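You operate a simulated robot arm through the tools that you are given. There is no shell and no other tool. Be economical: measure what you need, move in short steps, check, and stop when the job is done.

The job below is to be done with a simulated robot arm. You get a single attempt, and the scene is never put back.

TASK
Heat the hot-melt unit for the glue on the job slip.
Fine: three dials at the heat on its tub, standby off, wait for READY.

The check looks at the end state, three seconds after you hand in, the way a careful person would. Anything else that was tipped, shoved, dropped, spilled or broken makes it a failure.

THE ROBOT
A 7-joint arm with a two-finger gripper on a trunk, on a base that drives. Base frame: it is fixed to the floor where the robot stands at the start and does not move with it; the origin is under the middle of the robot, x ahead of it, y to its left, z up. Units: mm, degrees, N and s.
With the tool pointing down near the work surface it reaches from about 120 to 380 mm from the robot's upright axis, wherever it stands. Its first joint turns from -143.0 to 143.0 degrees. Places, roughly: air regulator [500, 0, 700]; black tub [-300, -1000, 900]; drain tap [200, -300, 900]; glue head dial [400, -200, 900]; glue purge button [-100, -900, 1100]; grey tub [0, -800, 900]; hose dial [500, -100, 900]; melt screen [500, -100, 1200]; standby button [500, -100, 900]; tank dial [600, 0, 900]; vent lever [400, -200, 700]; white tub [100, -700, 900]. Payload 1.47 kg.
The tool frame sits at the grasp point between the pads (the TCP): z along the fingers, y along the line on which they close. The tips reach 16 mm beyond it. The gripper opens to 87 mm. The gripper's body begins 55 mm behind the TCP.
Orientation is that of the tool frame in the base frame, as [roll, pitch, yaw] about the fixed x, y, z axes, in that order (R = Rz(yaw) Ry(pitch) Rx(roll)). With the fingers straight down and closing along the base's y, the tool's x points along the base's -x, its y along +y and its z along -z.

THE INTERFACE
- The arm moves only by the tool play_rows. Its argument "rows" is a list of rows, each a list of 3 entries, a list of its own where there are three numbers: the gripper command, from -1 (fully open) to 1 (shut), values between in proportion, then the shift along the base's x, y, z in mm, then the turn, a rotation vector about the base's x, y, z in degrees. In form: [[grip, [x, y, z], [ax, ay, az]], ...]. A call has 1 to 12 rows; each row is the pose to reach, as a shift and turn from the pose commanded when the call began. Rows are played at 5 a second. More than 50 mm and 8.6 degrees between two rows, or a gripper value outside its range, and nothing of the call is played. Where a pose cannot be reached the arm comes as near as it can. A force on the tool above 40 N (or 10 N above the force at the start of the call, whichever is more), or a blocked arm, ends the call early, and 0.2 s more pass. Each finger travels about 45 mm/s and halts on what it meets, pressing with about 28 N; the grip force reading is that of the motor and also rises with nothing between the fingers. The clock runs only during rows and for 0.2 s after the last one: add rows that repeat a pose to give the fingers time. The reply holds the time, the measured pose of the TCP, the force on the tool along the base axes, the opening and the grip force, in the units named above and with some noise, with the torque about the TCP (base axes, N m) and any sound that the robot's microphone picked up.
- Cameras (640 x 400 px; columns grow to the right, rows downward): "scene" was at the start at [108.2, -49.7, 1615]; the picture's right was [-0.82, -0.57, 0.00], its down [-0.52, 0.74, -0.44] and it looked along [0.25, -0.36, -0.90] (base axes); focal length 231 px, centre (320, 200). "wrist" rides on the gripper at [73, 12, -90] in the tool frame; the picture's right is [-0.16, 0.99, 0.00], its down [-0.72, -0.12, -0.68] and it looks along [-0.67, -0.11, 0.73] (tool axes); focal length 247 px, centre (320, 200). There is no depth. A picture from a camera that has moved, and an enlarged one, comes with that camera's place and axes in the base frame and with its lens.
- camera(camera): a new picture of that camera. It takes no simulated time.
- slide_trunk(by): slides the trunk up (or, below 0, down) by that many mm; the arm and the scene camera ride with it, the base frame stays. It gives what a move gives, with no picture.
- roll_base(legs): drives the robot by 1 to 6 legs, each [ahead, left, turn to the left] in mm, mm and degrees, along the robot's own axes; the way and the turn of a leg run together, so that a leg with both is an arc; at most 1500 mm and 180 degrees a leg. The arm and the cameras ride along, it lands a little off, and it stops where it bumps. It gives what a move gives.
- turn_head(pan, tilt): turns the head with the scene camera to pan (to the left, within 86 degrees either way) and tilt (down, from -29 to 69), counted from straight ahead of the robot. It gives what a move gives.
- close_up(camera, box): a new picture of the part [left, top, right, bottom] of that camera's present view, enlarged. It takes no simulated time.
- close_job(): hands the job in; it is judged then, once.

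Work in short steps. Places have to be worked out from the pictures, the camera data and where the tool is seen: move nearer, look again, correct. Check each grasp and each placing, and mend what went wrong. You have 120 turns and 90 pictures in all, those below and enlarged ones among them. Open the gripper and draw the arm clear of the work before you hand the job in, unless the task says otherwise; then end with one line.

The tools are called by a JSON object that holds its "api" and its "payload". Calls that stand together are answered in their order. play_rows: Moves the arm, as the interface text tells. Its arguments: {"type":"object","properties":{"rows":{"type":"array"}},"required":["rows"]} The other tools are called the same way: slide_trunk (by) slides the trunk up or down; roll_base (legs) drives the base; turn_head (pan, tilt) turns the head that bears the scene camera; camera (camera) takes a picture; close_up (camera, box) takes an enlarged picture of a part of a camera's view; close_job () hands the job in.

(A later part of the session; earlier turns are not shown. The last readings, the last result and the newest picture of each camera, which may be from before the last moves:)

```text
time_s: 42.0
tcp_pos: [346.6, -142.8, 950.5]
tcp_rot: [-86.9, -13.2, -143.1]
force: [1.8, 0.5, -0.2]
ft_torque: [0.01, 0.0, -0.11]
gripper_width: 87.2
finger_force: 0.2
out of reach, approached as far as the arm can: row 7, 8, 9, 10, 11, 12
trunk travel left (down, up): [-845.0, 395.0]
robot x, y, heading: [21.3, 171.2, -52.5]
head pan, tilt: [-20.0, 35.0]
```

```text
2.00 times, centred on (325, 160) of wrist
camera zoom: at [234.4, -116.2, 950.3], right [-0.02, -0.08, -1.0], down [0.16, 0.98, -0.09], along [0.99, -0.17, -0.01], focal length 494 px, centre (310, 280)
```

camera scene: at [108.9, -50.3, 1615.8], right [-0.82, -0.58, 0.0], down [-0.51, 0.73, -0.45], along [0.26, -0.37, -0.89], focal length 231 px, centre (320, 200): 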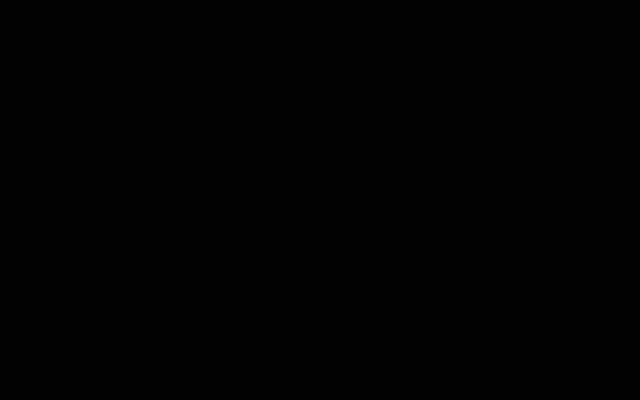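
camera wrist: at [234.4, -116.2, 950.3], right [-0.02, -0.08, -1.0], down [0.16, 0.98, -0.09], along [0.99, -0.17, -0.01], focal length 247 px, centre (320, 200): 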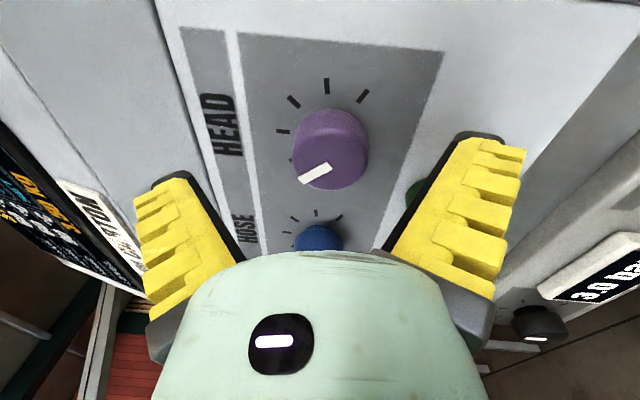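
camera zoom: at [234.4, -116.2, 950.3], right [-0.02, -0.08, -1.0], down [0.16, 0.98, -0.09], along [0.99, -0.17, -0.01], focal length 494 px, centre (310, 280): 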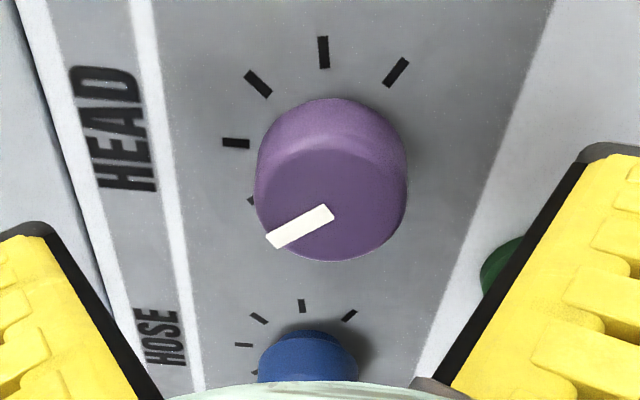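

HEAD SET now reads 130 (pointer ≈ −25°), so ~2.2°/°C; 160 should be near +45°. I realign and go in again for another ~67°.

{"api": "play_rows", "payload": {"rows": [[-1, [9, 4, -3], [4, -2, 0]], [-1, [17, -4, -6], [6, -5, 0]], [-1, [24, -14, -7], [6, -5, 0]], [-1, [34.5, -29, -7], [6, -5, 0]]]}}

{"api": "camera", "payload": {"camera": "wrist"}}

```text
time_s: 43.0
tcp_pos: [381.8, -173.0, 946.3]
tcp_rot: [-88.8, -5.6, -142.8]
force: [0.3, -0.1, 0.3]
ft_torque: [0.0, -0.01, -0.01]
gripper_width: 86.9
finger_force: 0.1
out of reach, approached as far as the arm can: row 3, 4
trunk travel left (down, up): [-845.0, 395.0]
robot x, y, heading: [23.7, 173.0, -52.3]
head pan, tilt: [-20.0, 35.0]
```

```text
51 pictures are left
camera wrist: at [269.2, -146.0, 939.1], right [0.06, 0.02, -1.0], down [0.17, 0.99, 0.03], along [0.98, -0.17, 0.06], focal length 247 px, centre (320, 200)
```

wrist: 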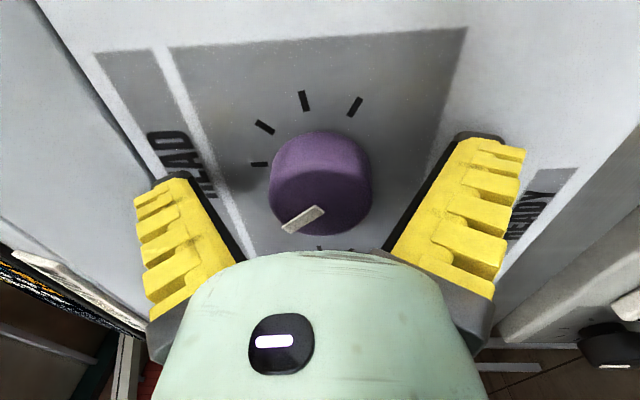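

Close and turn clockwise ~66°.

{"api": "slide_trunk", "payload": {"by": -2}}

{"api": "play_rows", "payload": {"rows": [[0, [0, 0, 0], [0, 0, 0]], [0.5, [0, 0, 0], [0, 0, 0]], [0.7, [0, 0, 0], [0, 0, 0]], [0.7, [0, 0, 0], [0, 0, 0]], [0.7, [0, 0, 0], [4.85, -6.37, 0]], [0.7, [0, 0, 0], [9.7, -12.7, 0]], [0.7, [0, 0, 0], [14.5, -19.1, 0]], [0.7, [0, 0, 0], [19.4, -25.5, 0]], [0.7, [0, 0, 0], [24.2, -31.8, 0]], [0.7, [0, 0, 0], [29.1, -38.2, 0]], [0.7, [0, 0, 0], [33.9, -44.6, 0]], [0.7, [0, 0, 0], [40, -52.5, 0]]]}}

{"api": "camera", "payload": {"camera": "wrist"}}

```text
time_s: 43.5
tcp_pos: [380.2, -174.4, 944.1]
tcp_rot: [-88.8, -5.6, -142.8]
force: [-0.5, -0.1, -1.0]
ft_torque: [0.02, 0.0, -0.01]
gripper_width: 86.9
finger_force: 0.0
trunk travel left (down, up): [-843.0, 397.0]
robot x, y, heading: [21.9, 171.4, -52.1]
head pan, tilt: [-20.0, 35.0]
```

```text
refused: row 12 steps farther than a row can; nothing moved
```

```text
50 pictures are left
camera wrist: at [268.4, -146.2, 937.1], right [0.06, 0.02, -1.0], down [0.17, 0.98, 0.03], along [0.98, -0.17, 0.06], focal length 247 px, centre (320, 200)
```

wrist: 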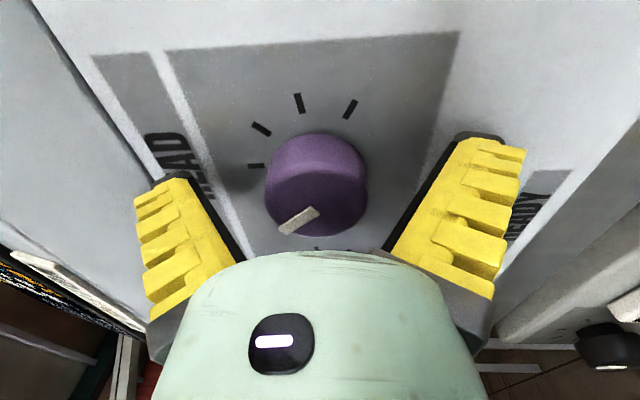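

A row stepped too far and was refused; I repeat with 8.4° steps.

{"api": "play_rows", "payload": {"rows": [[0, [0, 0, 0], [0, 0, 0]], [0.5, [0, 0, 0], [0, 0, 0]], [0.7, [0, 0, 0], [0, 0, 0]], [0.7, [0, 0, 0], [0, 0, 0]], [0.7, [0, 0, 0], [5, -6.5, 0]], [0.7, [0, 0, 0], [10, -13.1, 0]], [0.7, [0, 0, 0], [15, -19.7, 0]], [0.7, [0, 0, 0], [20, -26.3, 0]], [0.7, [0, 0, 0], [25, -32.8, 0]], [0.7, [0, 0, 0], [30, -39.4, 0]], [0.7, [0, 0, 0], [35, -46, 0]], [0.7, [0, 0, 0], [40, -52.5, 0]]]}}

{"api": "camera", "payload": {"camera": "wrist"}}

```text
time_s: 46.1
tcp_pos: [380.3, -175.1, 944.6]
tcp_rot: [-88.7, 60.5, -142.6]
force: [-12.4, 8.4, 30.6]
ft_torque: [-0.38, -0.34, -0.29]
gripper_width: 42.0
finger_force: 29.8
trunk travel left (down, up): [-843.0, 397.0]
robot x, y, heading: [20.3, 174.4, -52.4]
head pan, tilt: [-20.0, 35.0]
```

```text
49 pictures are left
camera wrist: at [308.1, -116.9, 873.9], right [0.76, 0.55, -0.35], down [-0.2, 0.71, 0.68], along [0.62, -0.45, 0.65], focal length 247 px, centre (320, 200)
```

wrist: 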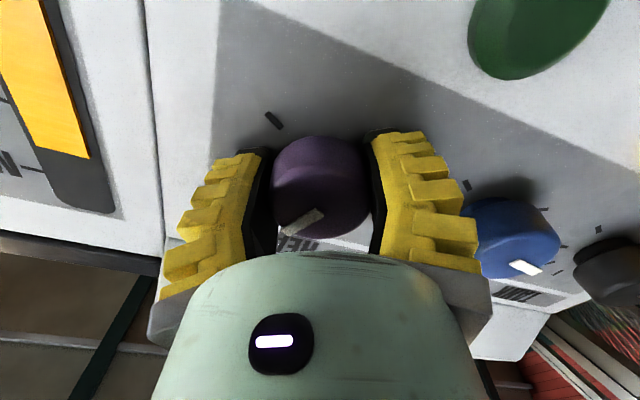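

Turned 66°. Release, back off and rotate back to check the screen.

{"api": "play_rows", "payload": {"rows": [[-1, [0, 0, 0], [0, 0, 0]], [-1, [0, 0, 0], [0, 0, 0]], [-1, [0, 0, 0], [0, 0, 0]], [-1, [0, 0, 0], [0, 0, 0]], [-1, [-15, 20, 0], [0, 0, 0]], [-1, [-27, 36, 0], [0, 0, 0]], [-1, [-40, 52, 2], [0, 0, 0]]]}}

{"api": "play_rows", "payload": {"rows": [[-1, [0, 0, 2], [-4.85, 6.37, 0]], [-1, [0, 0, 4], [-9.7, 12.74, 0]], [-1, [0, 0, 6], [-14.5, 19.1, 0]], [-1, [0, 0, 8], [-19.4, 25.5, 0]], [-1, [0, 0, 10], [-24.2, 31.8, 0]], [-1, [0, 0, 12], [-29.1, 38.2, 0]], [-1, [0, 0, 14], [-33.9, 44.6, 0]], [-1, [0, 0, 15], [-38.8, 51, 0]]]}}

{"api": "close_up", "payload": {"camera": "wrist", "box": [0, 0, 200, 400]}}

```text
time_s: 47.7
tcp_pos: [340.0, -122.0, 947.3]
tcp_rot: [-89.0, 60.4, -142.8]
force: [-0.3, -0.8, -0.1]
ft_torque: [0.01, 0.01, 0.0]
gripper_width: 87.1
finger_force: 0.1
trunk travel left (down, up): [-843.0, 397.0]
robot x, y, heading: [19.8, 174.6, -52.6]
head pan, tilt: [-20.0, 35.0]
```

```text
time_s: 49.5
tcp_pos: [340.1, -122.0, 960.9]
tcp_rot: [-88.8, -3.9, -142.7]
force: [-0.7, 0.6, -0.1]
ft_torque: [0.02, 0.0, 0.02]
gripper_width: 86.9
finger_force: 0.0
trunk travel left (down, up): [-843.0, 397.0]
robot x, y, heading: [17.7, 171.6, -52.2]
head pan, tilt: [-20.0, 35.0]
```

```text
1.00 times, centred on (100, 200) of wrist (not enlarged: the box is as wide or as high as the picture)
camera zoom: at [228.5, -93.9, 951.9], right [0.08, 0.04, -1.0], down [0.17, 0.98, 0.05], along [0.98, -0.17, 0.08], focal length 247 px, centre (540, 200)
```

zoom: 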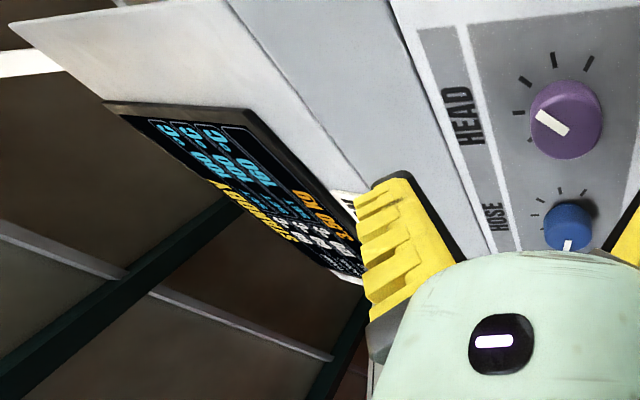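

The HEAD set value looks like 150/160; zoom for the digits.

{"api": "close_up", "payload": {"camera": "wrist", "box": [0, 130, 90, 200]}}

{"api": "close_up", "payload": {"camera": "wrist", "box": [270, 30, 430, 260]}}

```text
5.71 times, centred on (45, 165) of wrist
camera zoom: at [228.5, -93.9, 951.9], right [0.08, 0.04, -1.0], down [0.17, 0.98, 0.05], along [0.98, -0.17, 0.08], focal length 1411 px, centre (1891, 400)
```

zoom: 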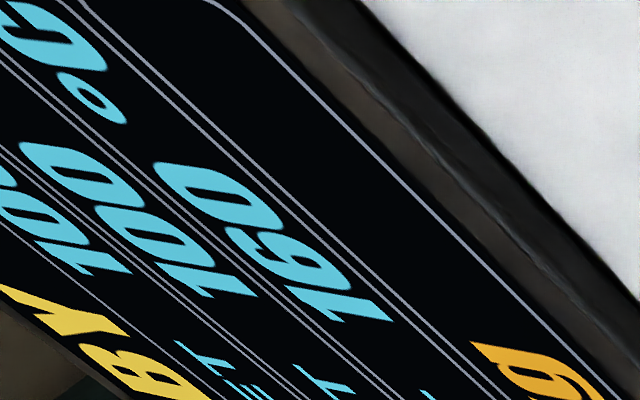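

```text
1.74 times, centred on (350, 145) of wrist
camera zoom: at [228.5, -93.9, 951.9], right [0.08, 0.04, -1.0], down [0.17, 0.98, 0.05], along [0.98, -0.17, 0.08], focal length 430 px, centre (268, 296)
```

zoom: 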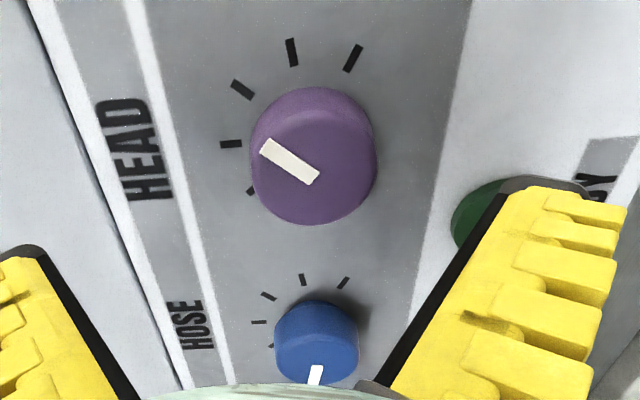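

HEAD reads 160. Now shift the base left 110 mm to the hose dial.

{"api": "roll_base", "payload": {"legs": [[0, 110, 0]]}}

{"api": "play_rows", "payload": {"rows": [[-1, [0, 0, -8], [0, 0, 0]], [-1, [6, -8, -16], [0, 0, 0]]]}}

{"api": "camera", "payload": {"camera": "wrist"}}

```text
time_s: 50.7
tcp_pos: [425.5, -54.3, 960.1]
tcp_rot: [-88.8, -3.8, -142.9]
force: [0.7, -0.2, -0.3]
ft_torque: [-0.01, 0.0, 0.02]
gripper_width: 87.2
finger_force: 0.0
trunk travel left (down, up): [-843.0, 397.0]
robot x, y, heading: [104.6, 238.0, -52.4]
head pan, tilt: [-20.0, 35.0]
```

```text
time_s: 51.3
tcp_pos: [432.2, -63.0, 944.3]
tcp_rot: [-88.8, -3.6, -142.7]
force: [0.5, -0.4, 0.1]
ft_torque: [-0.02, -0.01, 0.03]
gripper_width: 87.1
finger_force: 0.0
trunk travel left (down, up): [-843.0, 397.0]
robot x, y, heading: [107.4, 239.3, -52.6]
head pan, tilt: [-20.0, 35.0]
```

```text
45 pictures are left
camera wrist: at [321.3, -34.7, 935.5], right [0.09, 0.04, -1.0], down [0.17, 0.98, 0.06], along [0.98, -0.17, 0.08], focal length 247 px, centre (320, 200)
```

wrist: 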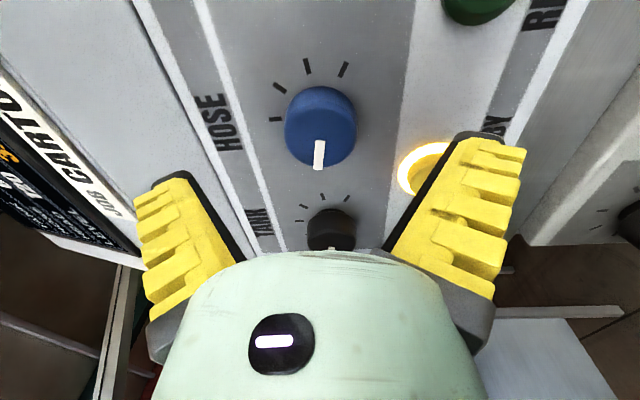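

Hose cap at ≈[470,-104,945]; approach onto it.

{"api": "play_rows", "payload": {"rows": [[-1, [8, -5, 0], [0, 0, 0]], [-1, [19, -18, 0], [0, 0, 0]], [-1, [29, -31, 0], [0, 0, 0]], [-1, [39, -43.5, 0], [0, 0, 0]]]}}

{"api": "camera", "payload": {"camera": "wrist"}}

```text
time_s: 52.3
tcp_pos: [471.7, -107.0, 943.8]
tcp_rot: [-89.0, -3.6, -142.8]
force: [-0.2, 0.0, 0.4]
ft_torque: [-0.01, 0.0, 0.02]
gripper_width: 86.9
finger_force: 0.0
trunk travel left (down, up): [-843.0, 397.0]
robot x, y, heading: [104.8, 234.5, -52.6]
head pan, tilt: [-20.0, 35.0]
```

```text
44 pictures are left
camera wrist: at [360.0, -78.9, 935.3], right [0.09, 0.04, -1.0], down [0.17, 0.98, 0.06], along [0.98, -0.17, 0.08], focal length 247 px, centre (320, 200)
```

wrist: 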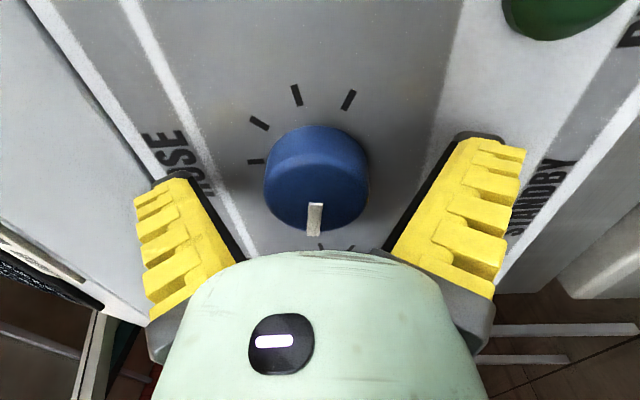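

Same picture as for the head knob. Grip and turn clockwise 66°.

{"api": "play_rows", "payload": {"rows": [[0, [0, 0, 0], [0, 0, 0]], [0.5, [0, 0, 0], [0, 0, 0]], [0.7, [0, 0, 0], [0, 0, 0]], [0.7, [0, 0, 0], [0, 0, 0]], [0.7, [0, 0, 0], [5, -6.5, 0]], [0.7, [0, 0, 0], [10, -13.1, 0]], [0.7, [0, 0, 0], [15, -19.7, 0]], [0.7, [0, 0, 0], [20, -26.3, 0]], [0.7, [0, 0, 0], [25, -32.8, 0]], [0.7, [0, 0, 0], [30, -39.4, 0]], [0.7, [0, 0, 0], [35, -46, 0]], [0.7, [0, 0, 0], [40, -52.5, 0]]]}}

{"api": "play_rows", "payload": {"rows": [[-1, [0, 0, 0], [0, 0, 0]], [-1, [0, 0, 0], [0, 0, 0]], [-1, [0, 0, 0], [0, 0, 0]], [-1, [0, 0, 0], [0, 0, 0]], [-1, [-15, 20, 0], [0, 0, 0]], [-1, [-27, 36, 0], [0, 0, 0]], [-1, [-40, 52, 2], [0, 0, 0]]]}}

{"api": "play_rows", "payload": {"rows": [[-1, [0, 0, 0], [-4.85, 6.37, 0]], [-1, [0, 0, 0], [-9.7, 12.74, 0]], [-1, [0, 0, 0], [-14.5, 19.1, 0]], [-1, [0, 0, 0], [-19.4, 25.5, 0]], [-1, [0, 0, 0], [-24.2, 31.8, 0]], [-1, [0, 0, 0], [-29.1, 38.2, 0]], [-1, [0, 0, 0], [-33.9, 44.6, 0]], [-1, [0, 0, 0], [-38.8, 51, 0]]]}}

{"api": "camera", "payload": {"camera": "wrist"}}

```text
time_s: 54.9
tcp_pos: [467.9, -108.3, 944.7]
tcp_rot: [-88.9, 62.3, -143.0]
force: [-17.4, 0.3, 21.7]
ft_torque: [-0.21, -0.24, -0.36]
gripper_width: 42.0
finger_force: 29.8
trunk travel left (down, up): [-843.0, 397.0]
robot x, y, heading: [111.8, 239.3, -52.5]
head pan, tilt: [-20.0, 35.0]
```

```text
time_s: 56.5
tcp_pos: [431.2, -52.9, 946.3]
tcp_rot: [-89.1, 62.3, -143.0]
force: [-0.6, -0.5, -1.3]
ft_torque: [-0.02, 0.02, 0.04]
gripper_width: 86.8
finger_force: 0.0
trunk travel left (down, up): [-843.0, 397.0]
robot x, y, heading: [105.6, 237.6, -52.4]
head pan, tilt: [-20.0, 35.0]
```

```text
time_s: 58.3
tcp_pos: [431.5, -54.0, 945.2]
tcp_rot: [-89.0, -2.0, -142.8]
force: [-0.9, 0.3, 0.1]
ft_torque: [-0.03, 0.01, 0.0]
gripper_width: 87.3
finger_force: 0.2
trunk travel left (down, up): [-843.0, 397.0]
robot x, y, heading: [105.2, 239.3, -52.5]
head pan, tilt: [-20.0, 35.0]
```

```text
43 pictures are left
camera wrist: at [319.8, -26.6, 935.4], right [0.11, 0.06, -0.99], down [0.17, 0.98, 0.08], along [0.98, -0.17, 0.1], focal length 247 px, centre (320, 200)
```

wrist: 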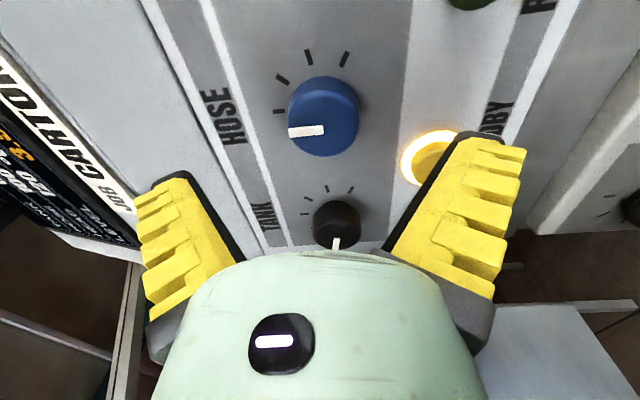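

Check the hose set value on the screen.

{"api": "close_up", "payload": {"camera": "wrist", "box": [0, 0, 20, 400]}}

```text
1.00 times, centred on (10, 200) of wrist (not enlarged: the box is as wide or as high as the picture)
camera zoom: at [319.8, -26.6, 935.4], right [0.11, 0.06, -0.99], down [0.17, 0.98, 0.08], along [0.98, -0.17, 0.1], focal length 247 px, centre (630, 200)
```

zoom: 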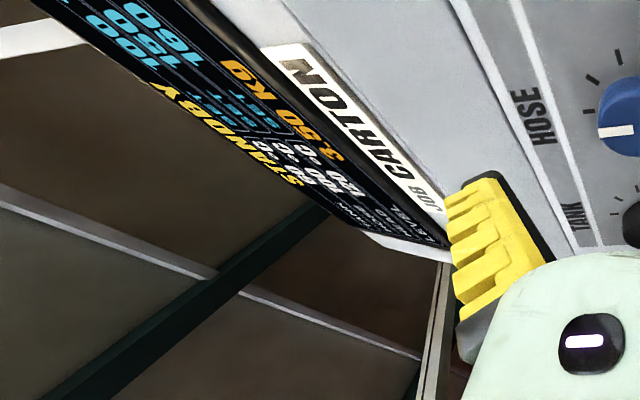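

HEAD 160; HOSE seems 150. I back the camera off to read it properly.

{"api": "play_rows", "payload": {"rows": [[-1, [-15, 20, 20], [0, 0, -4]], [-1, [-30, 40, 40], [0, 0, -8]], [-1, [-42, 56, 60], [0, 0, -8]]]}}

{"api": "close_up", "payload": {"camera": "wrist", "box": [0, 80, 160, 200]}}

```text
time_s: 59.1
tcp_pos: [389.1, 1.3, 1007.6]
tcp_rot: [-88.8, -1.7, -151.0]
force: [0.0, 0.1, -0.2]
ft_torque: [0.01, -0.03, 0.0]
gripper_width: 87.0
finger_force: 0.1
trunk travel left (down, up): [-843.0, 397.0]
robot x, y, heading: [103.3, 236.9, -52.3]
head pan, tilt: [-20.0, 35.0]
```

```text
3.33 times, centred on (80, 140) of wrist
camera zoom: at [282.5, 44.9, 995.4], right [0.12, 0.04, -0.99], down [0.3, 0.95, 0.08], along [0.95, -0.31, 0.1], focal length 823 px, centre (1120, 400)
```

zoom: 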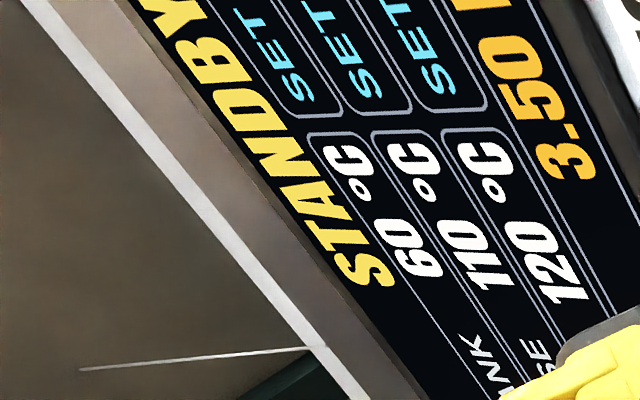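

Set values lie just above; zoom there.

{"api": "close_up", "payload": {"camera": "wrist", "box": [0, 0, 160, 100]}}

```text
4.00 times, centred on (80, 50) of wrist
camera zoom: at [282.5, 44.9, 995.4], right [0.12, 0.04, -0.99], down [0.3, 0.95, 0.08], along [0.95, -0.31, 0.1], focal length 988 px, centre (1280, 800)
```

zoom: 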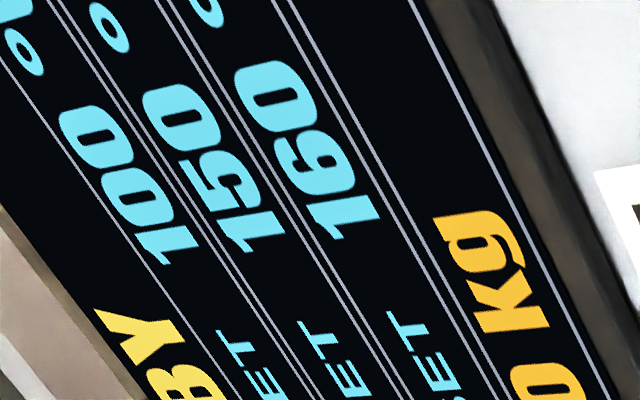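

HEAD 160, HOSE 150. Hose needs about 10 °C more; I return to the knob, grip and turn a small ~14°.

{"api": "play_rows", "payload": {"rows": [[-1, [12, -16, -20], [0, 0, 4]], [-1, [27, -36, -40], [0, 0, 8]], [-1, [46, -57, -60], [0, 0, 8]], [-1, [55, -69, -61], [0, 0, 8]], [-1, [67, -87, -61.5], [0, 0, 8]], [-1, [82, -107.5, -62], [0, 0, 8]]]}}

{"api": "camera", "payload": {"camera": "wrist"}}

```text
time_s: 60.5
tcp_pos: [472.3, -106.7, 943.1]
tcp_rot: [-88.9, -1.7, -142.8]
force: [0.4, 0.3, 0.5]
ft_torque: [0.0, -0.01, -0.01]
gripper_width: 86.9
finger_force: 0.0
trunk travel left (down, up): [-843.0, 397.0]
robot x, y, heading: [105.8, 239.5, -52.3]
head pan, tilt: [-20.0, 35.0]
```

```text
39 pictures are left
camera wrist: at [359.9, -78.1, 932.7], right [0.11, 0.06, -0.99], down [0.17, 0.98, 0.08], along [0.98, -0.17, 0.1], focal length 247 px, centre (320, 200)
```

wrist: 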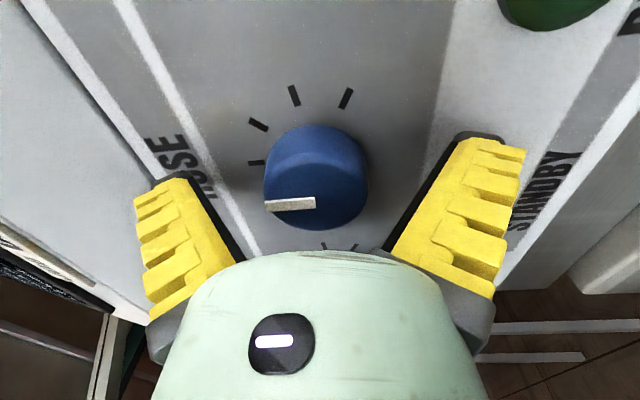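

The pointer is at top (150), so 1.8°/°C; I turn 18° more.

{"api": "play_rows", "payload": {"rows": [[0, [0, 0, 0], [0, 0, 0]], [0.5, [0, 0, 0], [0, 0, 0]], [0.7, [0, 0, 0], [0, 0, 0]], [0.7, [0, 0, 0], [0, 0, 0]], [0.7, [0, 0, 0], [3.6, -4.8, 0]], [0.7, [0, 0, 0], [7.3, -9.5, 0]], [0.7, [0, 0, 0], [10.9, -14.3, 0]], [0.7, [0, 0, 0], [10.9, -14.3, 0]]]}}

{"api": "play_rows", "payload": {"rows": [[-1, [0, 0, 0], [0, 0, 0]], [-1, [0, 0, 0], [0, 0, 0]], [-1, [0, 0, 0], [0, 0, 0]], [-1, [0, 0, 0], [0, 0, 0]], [-1, [-15, 20, 0], [0, 0, 0]], [-1, [-27, 36, 0], [-3.6, 4.8, 0]], [-1, [-40, 52, 2], [-7.3, 9.5, 0]], [-1, [-52, 70, 20], [-10.9, 14.3, -4]], [-1, [-67, 90, 40], [-10.9, 14.3, -8]], [-1, [-82, 108, 60], [-10.9, 14.3, -8]]]}}

{"api": "close_up", "payload": {"camera": "wrist", "box": [0, 0, 160, 100]}}

{"api": "camera", "payload": {"camera": "wrist"}}

```text
time_s: 62.3
tcp_pos: [471.2, -107.1, 946.4]
tcp_rot: [-88.6, 16.2, -143.0]
force: [-13.6, 5.6, 26.6]
ft_torque: [-0.26, -0.08, -0.03]
gripper_width: 42.5
finger_force: 29.9
trunk travel left (down, up): [-843.0, 397.0]
robot x, y, heading: [110.6, 240.3, -52.4]
head pan, tilt: [-20.0, 35.0]
```

```text
time_s: 64.5
tcp_pos: [388.6, 2.5, 1004.8]
tcp_rot: [-87.7, -1.8, -150.6]
force: [0.8, -0.1, 0.9]
ft_torque: [-0.01, 0.01, 0.0]
gripper_width: 87.0
finger_force: 0.0
trunk travel left (down, up): [-843.0, 397.0]
robot x, y, heading: [110.1, 236.2, -52.4]
head pan, tilt: [-20.0, 35.0]
```

```text
4.00 times, centred on (80, 50) of wrist
camera zoom: at [282.7, 45.5, 992.0], right [0.13, 0.03, -0.99], down [0.3, 0.95, 0.06], along [0.95, -0.3, 0.12], focal length 988 px, centre (1280, 800)
```

zoom: 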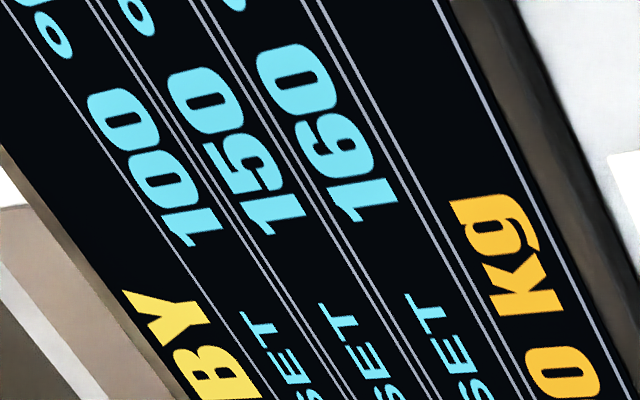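

```text
37 pictures are left
camera wrist: at [282.7, 45.5, 992.0], right [0.13, 0.03, -0.99], down [0.3, 0.95, 0.06], along [0.95, -0.3, 0.12], focal length 247 px, centre (320, 200)
```

wrist: 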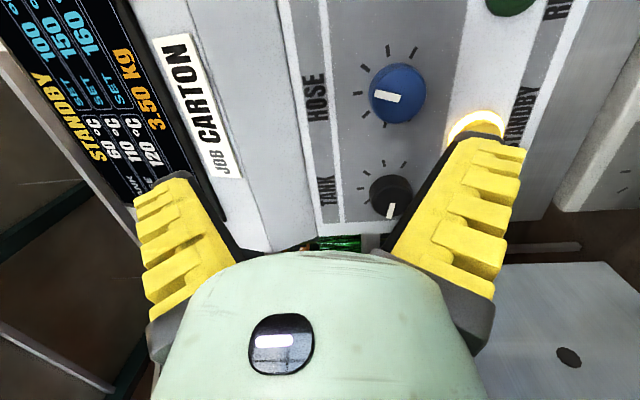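

Still 150. Let me look at the hose pointer closely.

{"api": "close_up", "payload": {"camera": "wrist", "box": [320, 30, 480, 230]}}

```text
2.00 times, centred on (400, 130) of wrist
camera zoom: at [282.7, 45.5, 992.0], right [0.13, 0.03, -0.99], down [0.3, 0.95, 0.06], along [0.95, -0.3, 0.12], focal length 494 px, centre (160, 340)
```

zoom: 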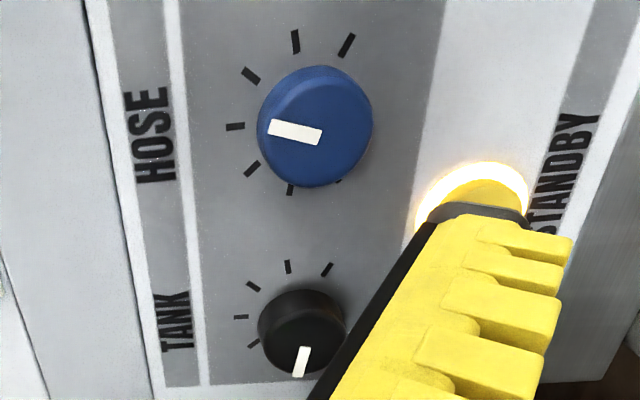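

With ticks every 20 °C (160 = +45° tick), the hose pointer is at about +20°; it needs ~23° more. Return and turn.

{"api": "play_rows", "payload": {"rows": [[-1, [12, -16, -20], [0, 0, 4]], [-1, [27, -36, -40], [0, 0, 8]], [-1, [46, -57, -59], [0, 0, 8]], [-1, [55, -69, -60], [0, 0, 8]], [-1, [67, -87, -60], [0, 0, 8]], [-1, [82, -108.5, -60], [0, 0, 8]]]}}

{"api": "play_rows", "payload": {"rows": [[0, [0, 0, 0], [0, 0, 0]], [0.5, [0, 0, 0], [0, 0, 0]], [0.7, [0, 0, 0], [0, 0, 0]], [0.7, [0, 0, 0], [0, 0, 0]], [0.7, [0, 0, 0], [4.6, -6, 0]], [0.7, [0, 0, 0], [9.2, -12, 0]], [0.7, [0, 0, 0], [13.9, -18.3, 0]], [0.7, [0, 0, 0], [13.9, -18.3, 0]]]}}

{"api": "play_rows", "payload": {"rows": [[-1, [0, 0, 0], [0, 0, 0]], [-1, [0, 0, 0], [0, 0, 0]], [-1, [0, 0, 0], [0, 0, 0]], [-1, [0, 0, 0], [0, 0, 0]], [-1, [-15, 20, 0], [0, 0, 0]], [-1, [-27, 36, 0], [-4.6, 6, 0]], [-1, [-40, 52, 2], [-9.2, 12, 0]], [-1, [-52, 70, 20], [-13.9, 18.3, -4]], [-1, [-67, 90, 40], [-13.9, 18.3, -8]], [-1, [-82, 108, 60], [-13.9, 18.3, -8]]]}}

{"api": "camera", "payload": {"camera": "wrist"}}

{"api": "close_up", "payload": {"camera": "wrist", "box": [320, 30, 480, 230]}}

```text
time_s: 65.9
tcp_pos: [471.3, -107.5, 949.1]
tcp_rot: [-87.6, -1.6, -142.7]
force: [-0.1, 0.9, -0.2]
ft_torque: [-0.03, -0.02, 0.0]
gripper_width: 86.8
finger_force: 0.1
out of reach, approached as far as the arm can: row 3, 5, 6
trunk travel left (down, up): [-843.0, 397.0]
robot x, y, heading: [109.6, 241.4, -52.4]
head pan, tilt: [-20.0, 35.0]
```

```text
time_s: 67.4
tcp_pos: [469.1, -107.5, 945.6]
tcp_rot: [-88.4, 14.7, -143.0]
force: [-1.1, -4.6, -12.8]
ft_torque: [-0.14, -0.13, 0.22]
gripper_width: 43.6
finger_force: 29.6
trunk travel left (down, up): [-843.0, 397.0]
robot x, y, heading: [110.7, 237.6, -52.4]
head pan, tilt: [-20.0, 35.0]
stopped in row 7: the force on the tool passed its limit at 40 N (the readings are from after the stop); the commanded pose is now the measured one
```

```text
refused: row 8 steps farther than a row can; nothing moved
```

```text
35 pictures are left
camera wrist: at [362.7, -76.0, 913.1], right [0.34, 0.22, -0.92], down [0.13, 0.95, 0.28], along [0.93, -0.21, 0.29], focal length 247 px, centre (320, 200)
```

wrist: 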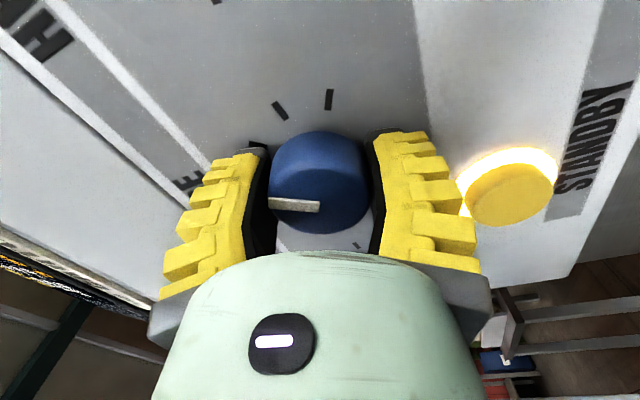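

```text
2.00 times, centred on (400, 130) of wrist
camera zoom: at [362.7, -76.0, 913.1], right [0.34, 0.22, -0.92], down [0.13, 0.95, 0.28], along [0.93, -0.21, 0.29], focal length 494 px, centre (160, 340)
```

zoom: 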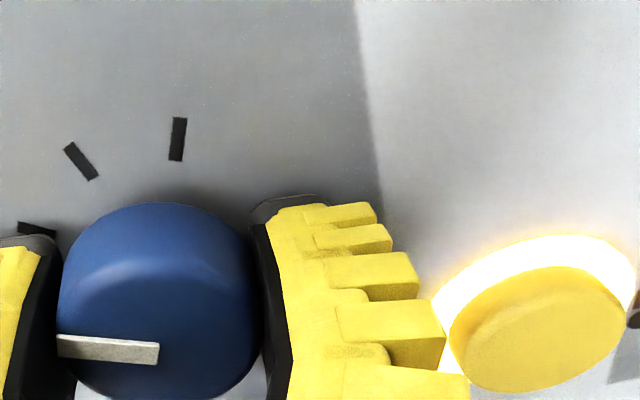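

The turn stopped on force after ~16°. Still gripped: turn 7° more and then release and look.

{"api": "play_rows", "payload": {"rows": [[0.7, [0, 0, 0], [2, -2.8, 0]], [0.7, [0, 0, 0], [4.3, -5.6, 0]], [0.7, [0, 0, 0], [4.3, -5.6, 0]]]}}

{"api": "play_rows", "payload": {"rows": [[-1, [0, 0, 0], [0, 0, 0]], [-1, [0, 0, 0], [0, 0, 0]], [-1, [0, 0, 0], [0, 0, 0]], [-1, [0, 0, 0], [0, 0, 0]], [-1, [-15, 20, 0], [0, 0, 0]], [-1, [-27, 36, 0], [-4.6, 6, 0]], [-1, [-40, 52, 2], [-9.2, 12, 0]], [-1, [-52, 70, 20], [-12, 16, -3]], [-1, [-67, 90, 40], [-13.9, 18.3, -7]], [-1, [-82, 108, 60], [-13.9, 18.3, -8]]]}}

{"api": "camera", "payload": {"camera": "wrist"}}

{"api": "close_up", "payload": {"camera": "wrist", "box": [320, 30, 480, 230]}}

```text
time_s: 68.2
tcp_pos: [468.5, -108.9, 944.3]
tcp_rot: [-88.4, 21.7, -143.0]
force: [1.6, -8.2, -21.6]
ft_torque: [-0.02, -0.1, -0.33]
gripper_width: 43.4
finger_force: 30.5
trunk travel left (down, up): [-843.0, 397.0]
robot x, y, heading: [106.9, 236.9, -52.3]
head pan, tilt: [-20.0, 35.0]
```

```text
time_s: 70.4
tcp_pos: [389.5, 1.8, 1007.1]
tcp_rot: [-86.4, -1.1, -150.7]
force: [1.1, 0.0, 0.1]
ft_torque: [0.01, 0.0, 0.0]
gripper_width: 87.3
finger_force: 0.1
trunk travel left (down, up): [-843.0, 397.0]
robot x, y, heading: [105.2, 239.3, -52.5]
head pan, tilt: [-20.0, 35.0]
```

```text
33 pictures are left
camera wrist: at [282.7, 43.5, 991.1], right [0.15, 0.02, -0.99], down [0.3, 0.95, 0.06], along [0.94, -0.3, 0.14], focal length 247 px, centre (320, 200)
```

wrist: 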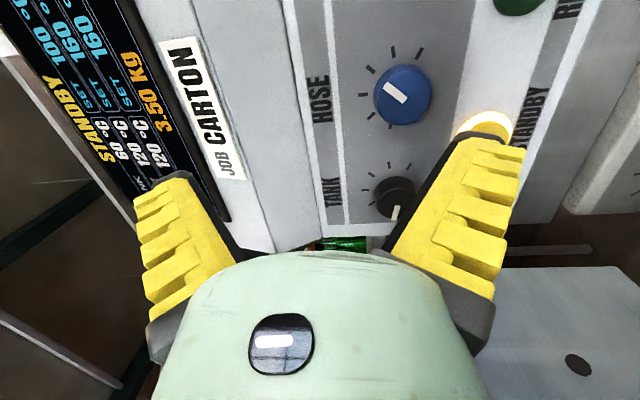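

```text
2.00 times, centred on (400, 130) of wrist
camera zoom: at [282.7, 43.5, 991.1], right [0.15, 0.02, -0.99], down [0.3, 0.95, 0.06], along [0.94, -0.3, 0.14], focal length 494 px, centre (160, 340)
```

zoom: 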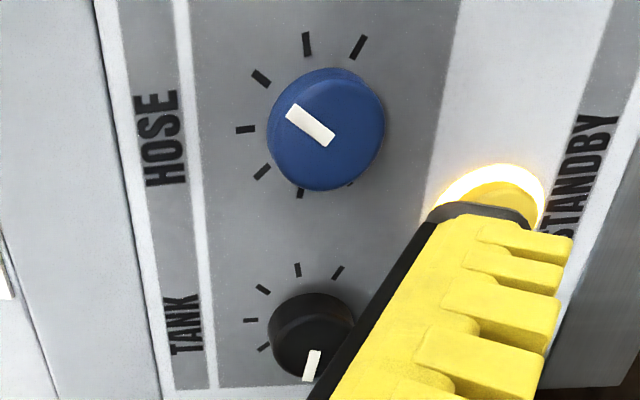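

HOSE reads 160 with pointer on the same tick. Now shift to the tank dial.

{"api": "roll_base", "payload": {"legs": [[0, 109, 0]]}}

{"api": "play_rows", "payload": {"rows": [[-1, [12, -16, -20], [0, 0, 4]], [-1, [27, -36, -40], [1, 1, 8]], [-1, [42, -56, -60], [2, 1.5, 8]]]}}

{"api": "camera", "payload": {"camera": "wrist"}}

```text
time_s: 71.6
tcp_pos: [474.8, 68.6, 1005.8]
tcp_rot: [-86.6, -0.9, -150.6]
force: [0.4, 0.3, -1.0]
ft_torque: [0.02, -0.02, 0.0]
gripper_width: 86.9
finger_force: 0.1
trunk travel left (down, up): [-843.0, 397.0]
robot x, y, heading: [196.8, 303.8, -52.5]
head pan, tilt: [-20.0, 35.0]
```

```text
time_s: 72.3
tcp_pos: [505.9, 31.6, 965.9]
tcp_rot: [-87.1, 0.7, -142.0]
force: [-12.7, 2.4, 24.5]
ft_torque: [2.83, 0.8, 1.3]
gripper_width: 87.2
finger_force: 0.0
trunk travel left (down, up): [-843.0, 397.0]
robot x, y, heading: [195.6, 304.4, -52.6]
head pan, tilt: [-20.0, 35.0]
stopped in row 3: the force on the tool passed its limit at 137 N (the readings are from after the stop); the commanded pose is now the measured one
```

```text
31 pictures are left
camera wrist: at [395.2, 57.8, 949.4], right [0.16, 0.07, -0.98], down [0.15, 0.98, 0.09], along [0.98, -0.16, 0.15], focal length 247 px, centre (320, 200)
```

wrist: 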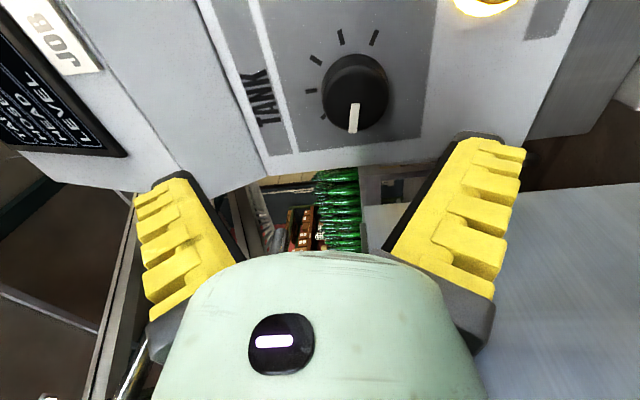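

Something below-left of the hand was touched (likely the bottle-line structure beside the unit). I lift straight up and look around there.

{"api": "play_rows", "payload": {"rows": [[-1, [0, 0, 20], [0, 0, 0]], [-1, [0, 0, 45], [0, 0, 0]]]}}

{"api": "close_up", "payload": {"camera": "wrist", "box": [440, 0, 640, 400]}}

{"api": "close_up", "payload": {"camera": "wrist", "box": [0, 380, 640, 400]}}

```text
time_s: 72.9
tcp_pos: [505.8, 30.8, 1010.7]
tcp_rot: [-87.4, 0.3, -142.2]
force: [0.0, -1.1, 0.0]
ft_torque: [-0.01, 0.02, -0.01]
gripper_width: 87.1
finger_force: 0.0
trunk travel left (down, up): [-843.0, 397.0]
robot x, y, heading: [194.1, 307.7, -52.3]
head pan, tilt: [-20.0, 35.0]
```

```text
1.00 times, centred on (540, 200) of wrist (not enlarged: the box is as wide or as high as the picture)
camera zoom: at [395.6, 57.5, 994.0], right [0.16, 0.06, -0.99], down [0.15, 0.98, 0.09], along [0.98, -0.16, 0.15], focal length 247 px, centre (100, 200)
```

zoom: 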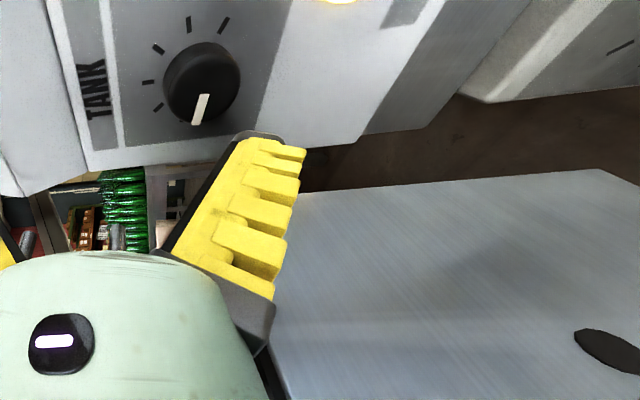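

```text
1.00 times, centred on (320, 390) of wrist (not enlarged: the box is as wide or as high as the picture)
camera zoom: at [395.6, 57.5, 994.0], right [0.16, 0.06, -0.99], down [0.15, 0.98, 0.09], along [0.98, -0.16, 0.15], focal length 247 px, centre (320, 10)
```

zoom: 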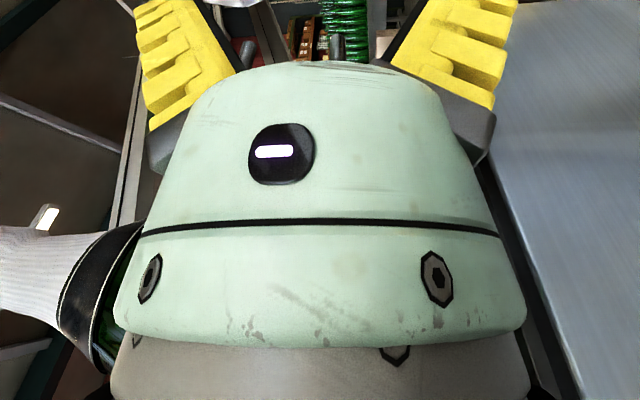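

A vertical plate (top z≈947, starting at ≈[485,46] and running +y) blocks a straight approach to the tank dial. I'll approach from the right with a ~25° skew: re-place the base at about (81,123), heading −28°.

{"api": "roll_base", "payload": {"legs": [[-100, 0, 0], [0, -202, 0], [0, 0, 24.4]]}}

{"api": "camera", "payload": {"camera": "wrist"}}

```text
time_s: 76.5
tcp_pos: [372.9, 142.1, 1010.9]
tcp_rot: [-87.3, 0.5, -117.7]
force: [0.2, 0.1, 0.5]
ft_torque: [0.01, 0.01, 0.0]
gripper_width: 86.9
finger_force: 0.1
trunk travel left (down, up): [-843.0, 397.0]
robot x, y, heading: [-21.9, 261.0, -27.8]
head pan, tilt: [-20.0, 35.0]
```

```text
28 pictures are left
camera wrist: at [260.8, 120.3, 993.6], right [0.12, 0.13, -0.99], down [-0.27, 0.96, 0.09], along [0.96, 0.26, 0.15], focal length 247 px, centre (320, 200)
```

wrist: 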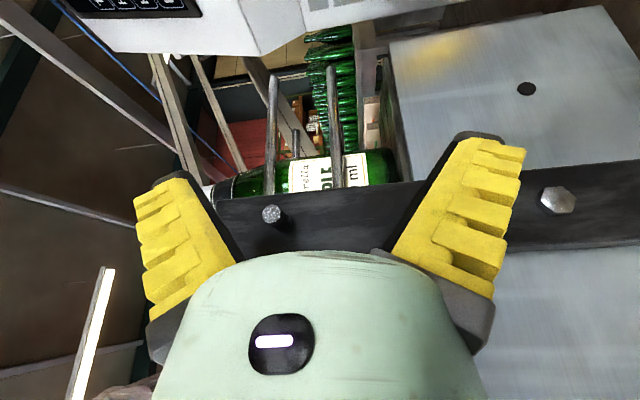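

The bottle stands upright behind its bars, nothing disturbed. Move the base right, then ahead to the approach place.

{"api": "roll_base", "payload": {"legs": [[0, -72, 0], [155, 0, 0]]}}

{"api": "camera", "payload": {"camera": "wrist"}}

```text
time_s: 78.5
tcp_pos: [476.0, 6.7, 1009.4]
tcp_rot: [-87.3, 0.6, -117.6]
force: [0.0, 0.4, 0.6]
ft_torque: [0.01, 0.0, 0.0]
gripper_width: 87.1
finger_force: 0.2
trunk travel left (down, up): [-843.0, 397.0]
robot x, y, heading: [77.8, 125.9, -28.0]
head pan, tilt: [-20.0, 35.0]
```

```text
27 pictures are left
camera wrist: at [364.4, -15.8, 993.6], right [0.12, 0.13, -0.99], down [-0.27, 0.96, 0.09], along [0.96, 0.26, 0.15], focal length 247 px, centre (320, 200)
```

wrist: 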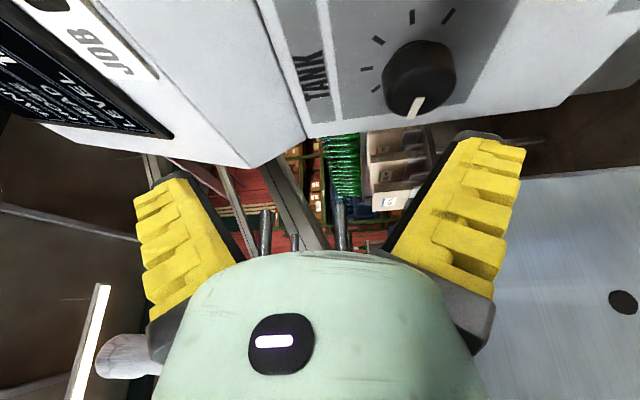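

The plate turns out to lie at u≈473 (55 mm left of the tank dial), so the skewed approach clears it. I set the skewed pose 60 mm before the knob.

{"api": "play_rows", "payload": {"rows": [[-1, [0, 0, -5], [-4.2, 6.6, 0]], [-1, [5, -3, -15], [-8.5, 13.2, 0]], [-1, [15, -7, -32], [-12.8, 19.7, 0]], [-1, [27.8, -13.9, -52.7], [-17, 26.3, 0]]]}}

{"api": "camera", "payload": {"camera": "wrist"}}

```text
time_s: 79.5
tcp_pos: [503.8, -7.8, 957.3]
tcp_rot: [-104.1, -26.7, -113.7]
force: [-0.1, -0.2, -0.3]
ft_torque: [0.01, 0.01, 0.01]
gripper_width: 87.2
finger_force: 0.1
trunk travel left (down, up): [-843.0, 397.0]
robot x, y, heading: [76.5, 124.3, -28.0]
head pan, tilt: [-20.0, 35.0]
```

```text
26 pictures are left
camera wrist: at [398.3, -26.0, 999.0], right [-0.34, -0.17, -0.93], down [-0.27, 0.96, -0.08], along [0.9, 0.22, -0.37], focal length 247 px, centre (320, 200)
```

wrist: 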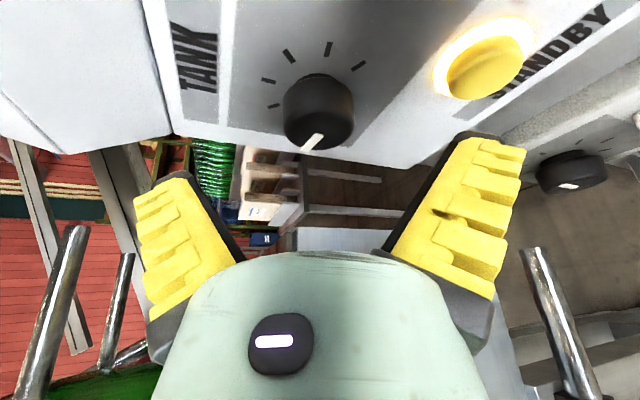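

Reached; the tank cap checks at ≈[554,-40,945]. Narrow the gripper to ~65 mm and slide onto the knob.

{"api": "play_rows", "payload": {"rows": [[-0.5, [0, 0, 0], [0, 0, 0]], [-0.5, [12, -8, -3], [0, 0, 0]], [-0.5, [25, -15, -6], [0, 0, 0]], [-0.5, [37, -23, -9], [0, 0, 0]], [-0.5, [49, -30, -12], [0, 0, 0]]]}}

{"api": "camera", "payload": {"camera": "wrist"}}

```text
time_s: 80.7
tcp_pos: [553.1, -37.5, 944.6]
tcp_rot: [-104.0, -26.4, -113.8]
force: [-0.2, -0.6, -0.3]
ft_torque: [0.01, 0.02, 0.0]
gripper_width: 69.4
finger_force: 3.2
trunk travel left (down, up): [-843.0, 397.0]
robot x, y, heading: [79.8, 129.0, -27.9]
head pan, tilt: [-20.0, 35.0]
```

```text
25 pictures are left
camera wrist: at [447.7, -55.9, 986.9], right [-0.33, -0.16, -0.93], down [-0.27, 0.96, -0.07], along [0.9, 0.22, -0.36], focal length 247 px, centre (320, 200)
```

wrist: 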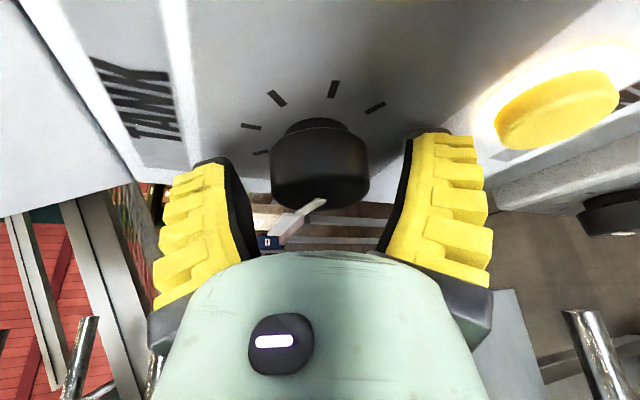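

Well centred. Grip and turn 60° clockwise about the panel axis.

{"api": "play_rows", "payload": {"rows": [[0, [0, 0, 0], [0, 0, 0]], [0.5, [0, 0, 0], [0, 0, 0]], [0.7, [0, 0, 0], [0, 0, 0]], [0.7, [0, 0, 0], [0, 0, 0]], [0.7, [0, 0, 0], [4.55, -5.97, 0]], [0.7, [0, 0, 0], [9.1, -11.9, 0]], [0.7, [0, 0, 0], [13.6, -17.9, 0]], [0.7, [0, 0, 0], [18.2, -23.9, 0]], [0.7, [0, 0, 0], [22.7, -29.8, 0]], [0.7, [0, 0, 0], [27.3, -35.8, 0]], [0.7, [0, 0, 0], [31.8, -41.8, 0]], [0.7, [0, 0, 0], [36.4, -47.8, 0]]]}}

{"api": "camera", "payload": {"camera": "wrist"}}

```text
time_s: 82.8
tcp_pos: [552.3, -37.3, 945.1]
tcp_rot: [-88.4, 6.5, -117.1]
force: [5.5, -1.2, -14.0]
ft_torque: [-0.47, -0.43, -0.38]
gripper_width: 42.8
finger_force: 30.4
out of reach, approached as far as the arm can: row 9, 10
trunk travel left (down, up): [-843.0, 397.0]
robot x, y, heading: [79.6, 123.6, -28.1]
head pan, tilt: [-20.0, 35.0]
stopped in row 10: the force on the tool passed its limit at 46 N (the readings are from after the stop); the commanded pose is now the measured one
```

```text
24 pictures are left
camera wrist: at [442.0, -58.1, 922.8], right [0.15, 0.23, -0.96], down [-0.29, 0.94, 0.18], along [0.95, 0.25, 0.2], focal length 247 px, centre (320, 200)
```

wrist: 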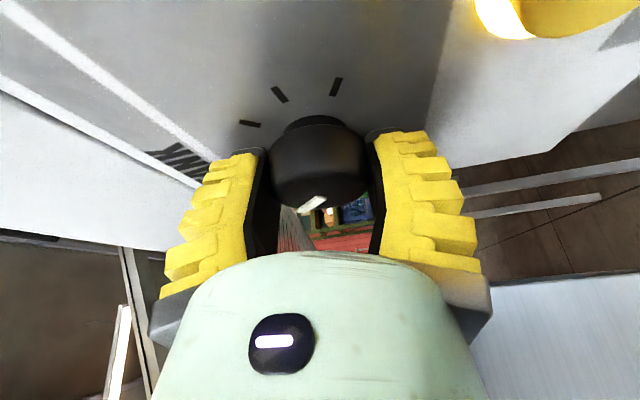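

Turned ~35° then hit the arm's low limit. Release, back out, lower the trunk 50 mm (more arm room), and set up again rotated back.

{"api": "play_rows", "payload": {"rows": [[-0.5, [0, 0, 0], [0, 0, 0]], [-0.5, [0, 0, 0], [0, 0, 0]], [-0.5, [0, 0, 0], [0, 0, 0]], [-0.5, [-13, 7, 0], [0, 0, 0]], [-0.5, [-27, 14, 0], [0, 0, 0]], [-0.5, [-44, 23, 2], [0, 0, 0]], [-0.5, [-62, 33, 15], [-4.3, 5.6, 0]], [-0.5, [-62, 33, 35], [-8.6, 11.3, 0]], [-0.5, [-62, 33, 60], [-12.8, 16.9, 0]]]}}

{"api": "slide_trunk", "payload": {"by": -50}}

{"api": "camera", "payload": {"camera": "wrist"}}

```text
time_s: 84.8
tcp_pos: [486.5, -4.4, 983.3]
tcp_rot: [-94.9, -13.0, -117.4]
force: [0.1, -0.2, -0.7]
ft_torque: [0.02, 0.04, -0.01]
gripper_width: 69.6
finger_force: 2.7
out of reach, approached as far as the arm can: row 9
trunk travel left (down, up): [-843.0, 397.0]
robot x, y, heading: [80.9, 123.2, -28.0]
head pan, tilt: [-20.0, 35.0]
```

```text
time_s: 85.7
tcp_pos: [486.3, -5.0, 933.6]
tcp_rot: [-94.9, -13.1, -117.3]
force: [0.2, -0.1, 0.4]
ft_torque: [-0.02, 0.04, -0.02]
gripper_width: 69.1
finger_force: 3.1
trunk travel left (down, up): [-793.0, 447.0]
robot x, y, heading: [77.4, 126.8, -27.9]
head pan, tilt: [-20.0, 35.0]
```

```text
23 pictures are left
camera wrist: at [374.2, -25.6, 945.8], right [-0.11, -0.02, -0.99], down [-0.25, 0.97, 0.01], along [0.96, 0.25, -0.11], focal length 247 px, centre (320, 200)
```

wrist: 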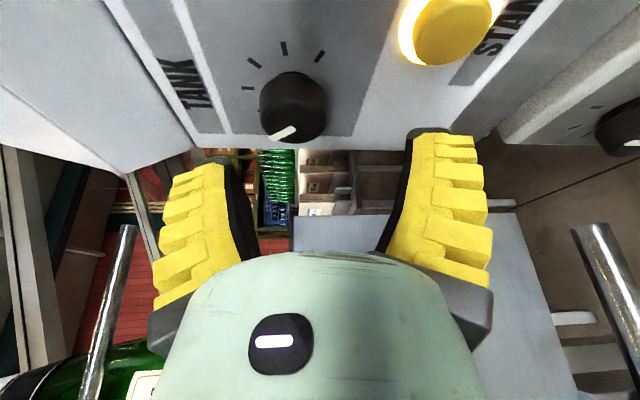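

Pointer moved about 35°. Set φ=+30° pose again and slide onto the knob.

{"api": "play_rows", "payload": {"rows": [[-0.5, [5, -1, 8], [-3.8, 5, 0]], [-0.5, [10, -2, 16], [-7.6, 9.9, 0]], [-0.5, [16.4, -2.6, 23.7], [-11.3, 14.8, 0]], [-0.5, [29, -10, 20.5], [-11.3, 14.8, 0]], [-0.5, [42, -17.5, 17.3], [-11.3, 14.8, 0]], [-0.5, [54.4, -25, 14.2], [-11.3, 14.8, 0]], [-0.5, [66.8, -32.5, 11], [-11.3, 14.8, 0]]]}}

{"api": "camera", "payload": {"camera": "wrist"}}

```text
time_s: 86.5
tcp_pos: [499.7, -39.3, 917.8]
tcp_rot: [-102.1, -28.1, -124.2]
force: [-0.3, 0.0, 0.5]
ft_torque: [0.0, -0.01, 0.01]
gripper_width: 69.4
finger_force: 3.1
out of reach, approached as far as the arm can: row 1, 2, 3
trunk travel left (down, up): [-793.0, 447.0]
robot x, y, heading: [77.8, 125.7, -27.6]
head pan, tilt: [-20.0, 35.0]
stopped in row 3: the arm was blocked; the commanded pose is now the measured one
```

```text
22 pictures are left
camera wrist: at [392.6, -37.4, 958.6], right [-0.35, -0.15, -0.93], down [-0.1, 0.99, -0.12], along [0.93, 0.05, -0.36], focal length 247 px, centre (320, 200)
```

wrist: 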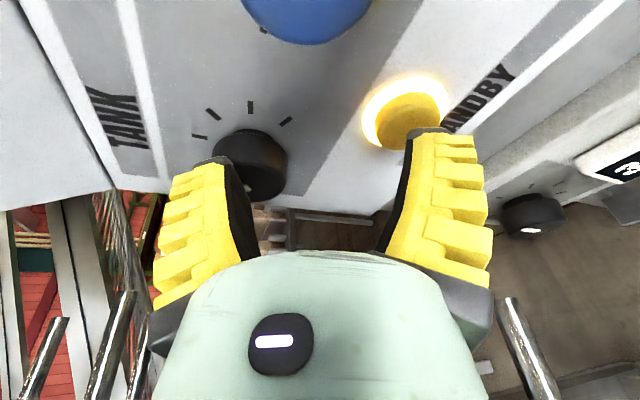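

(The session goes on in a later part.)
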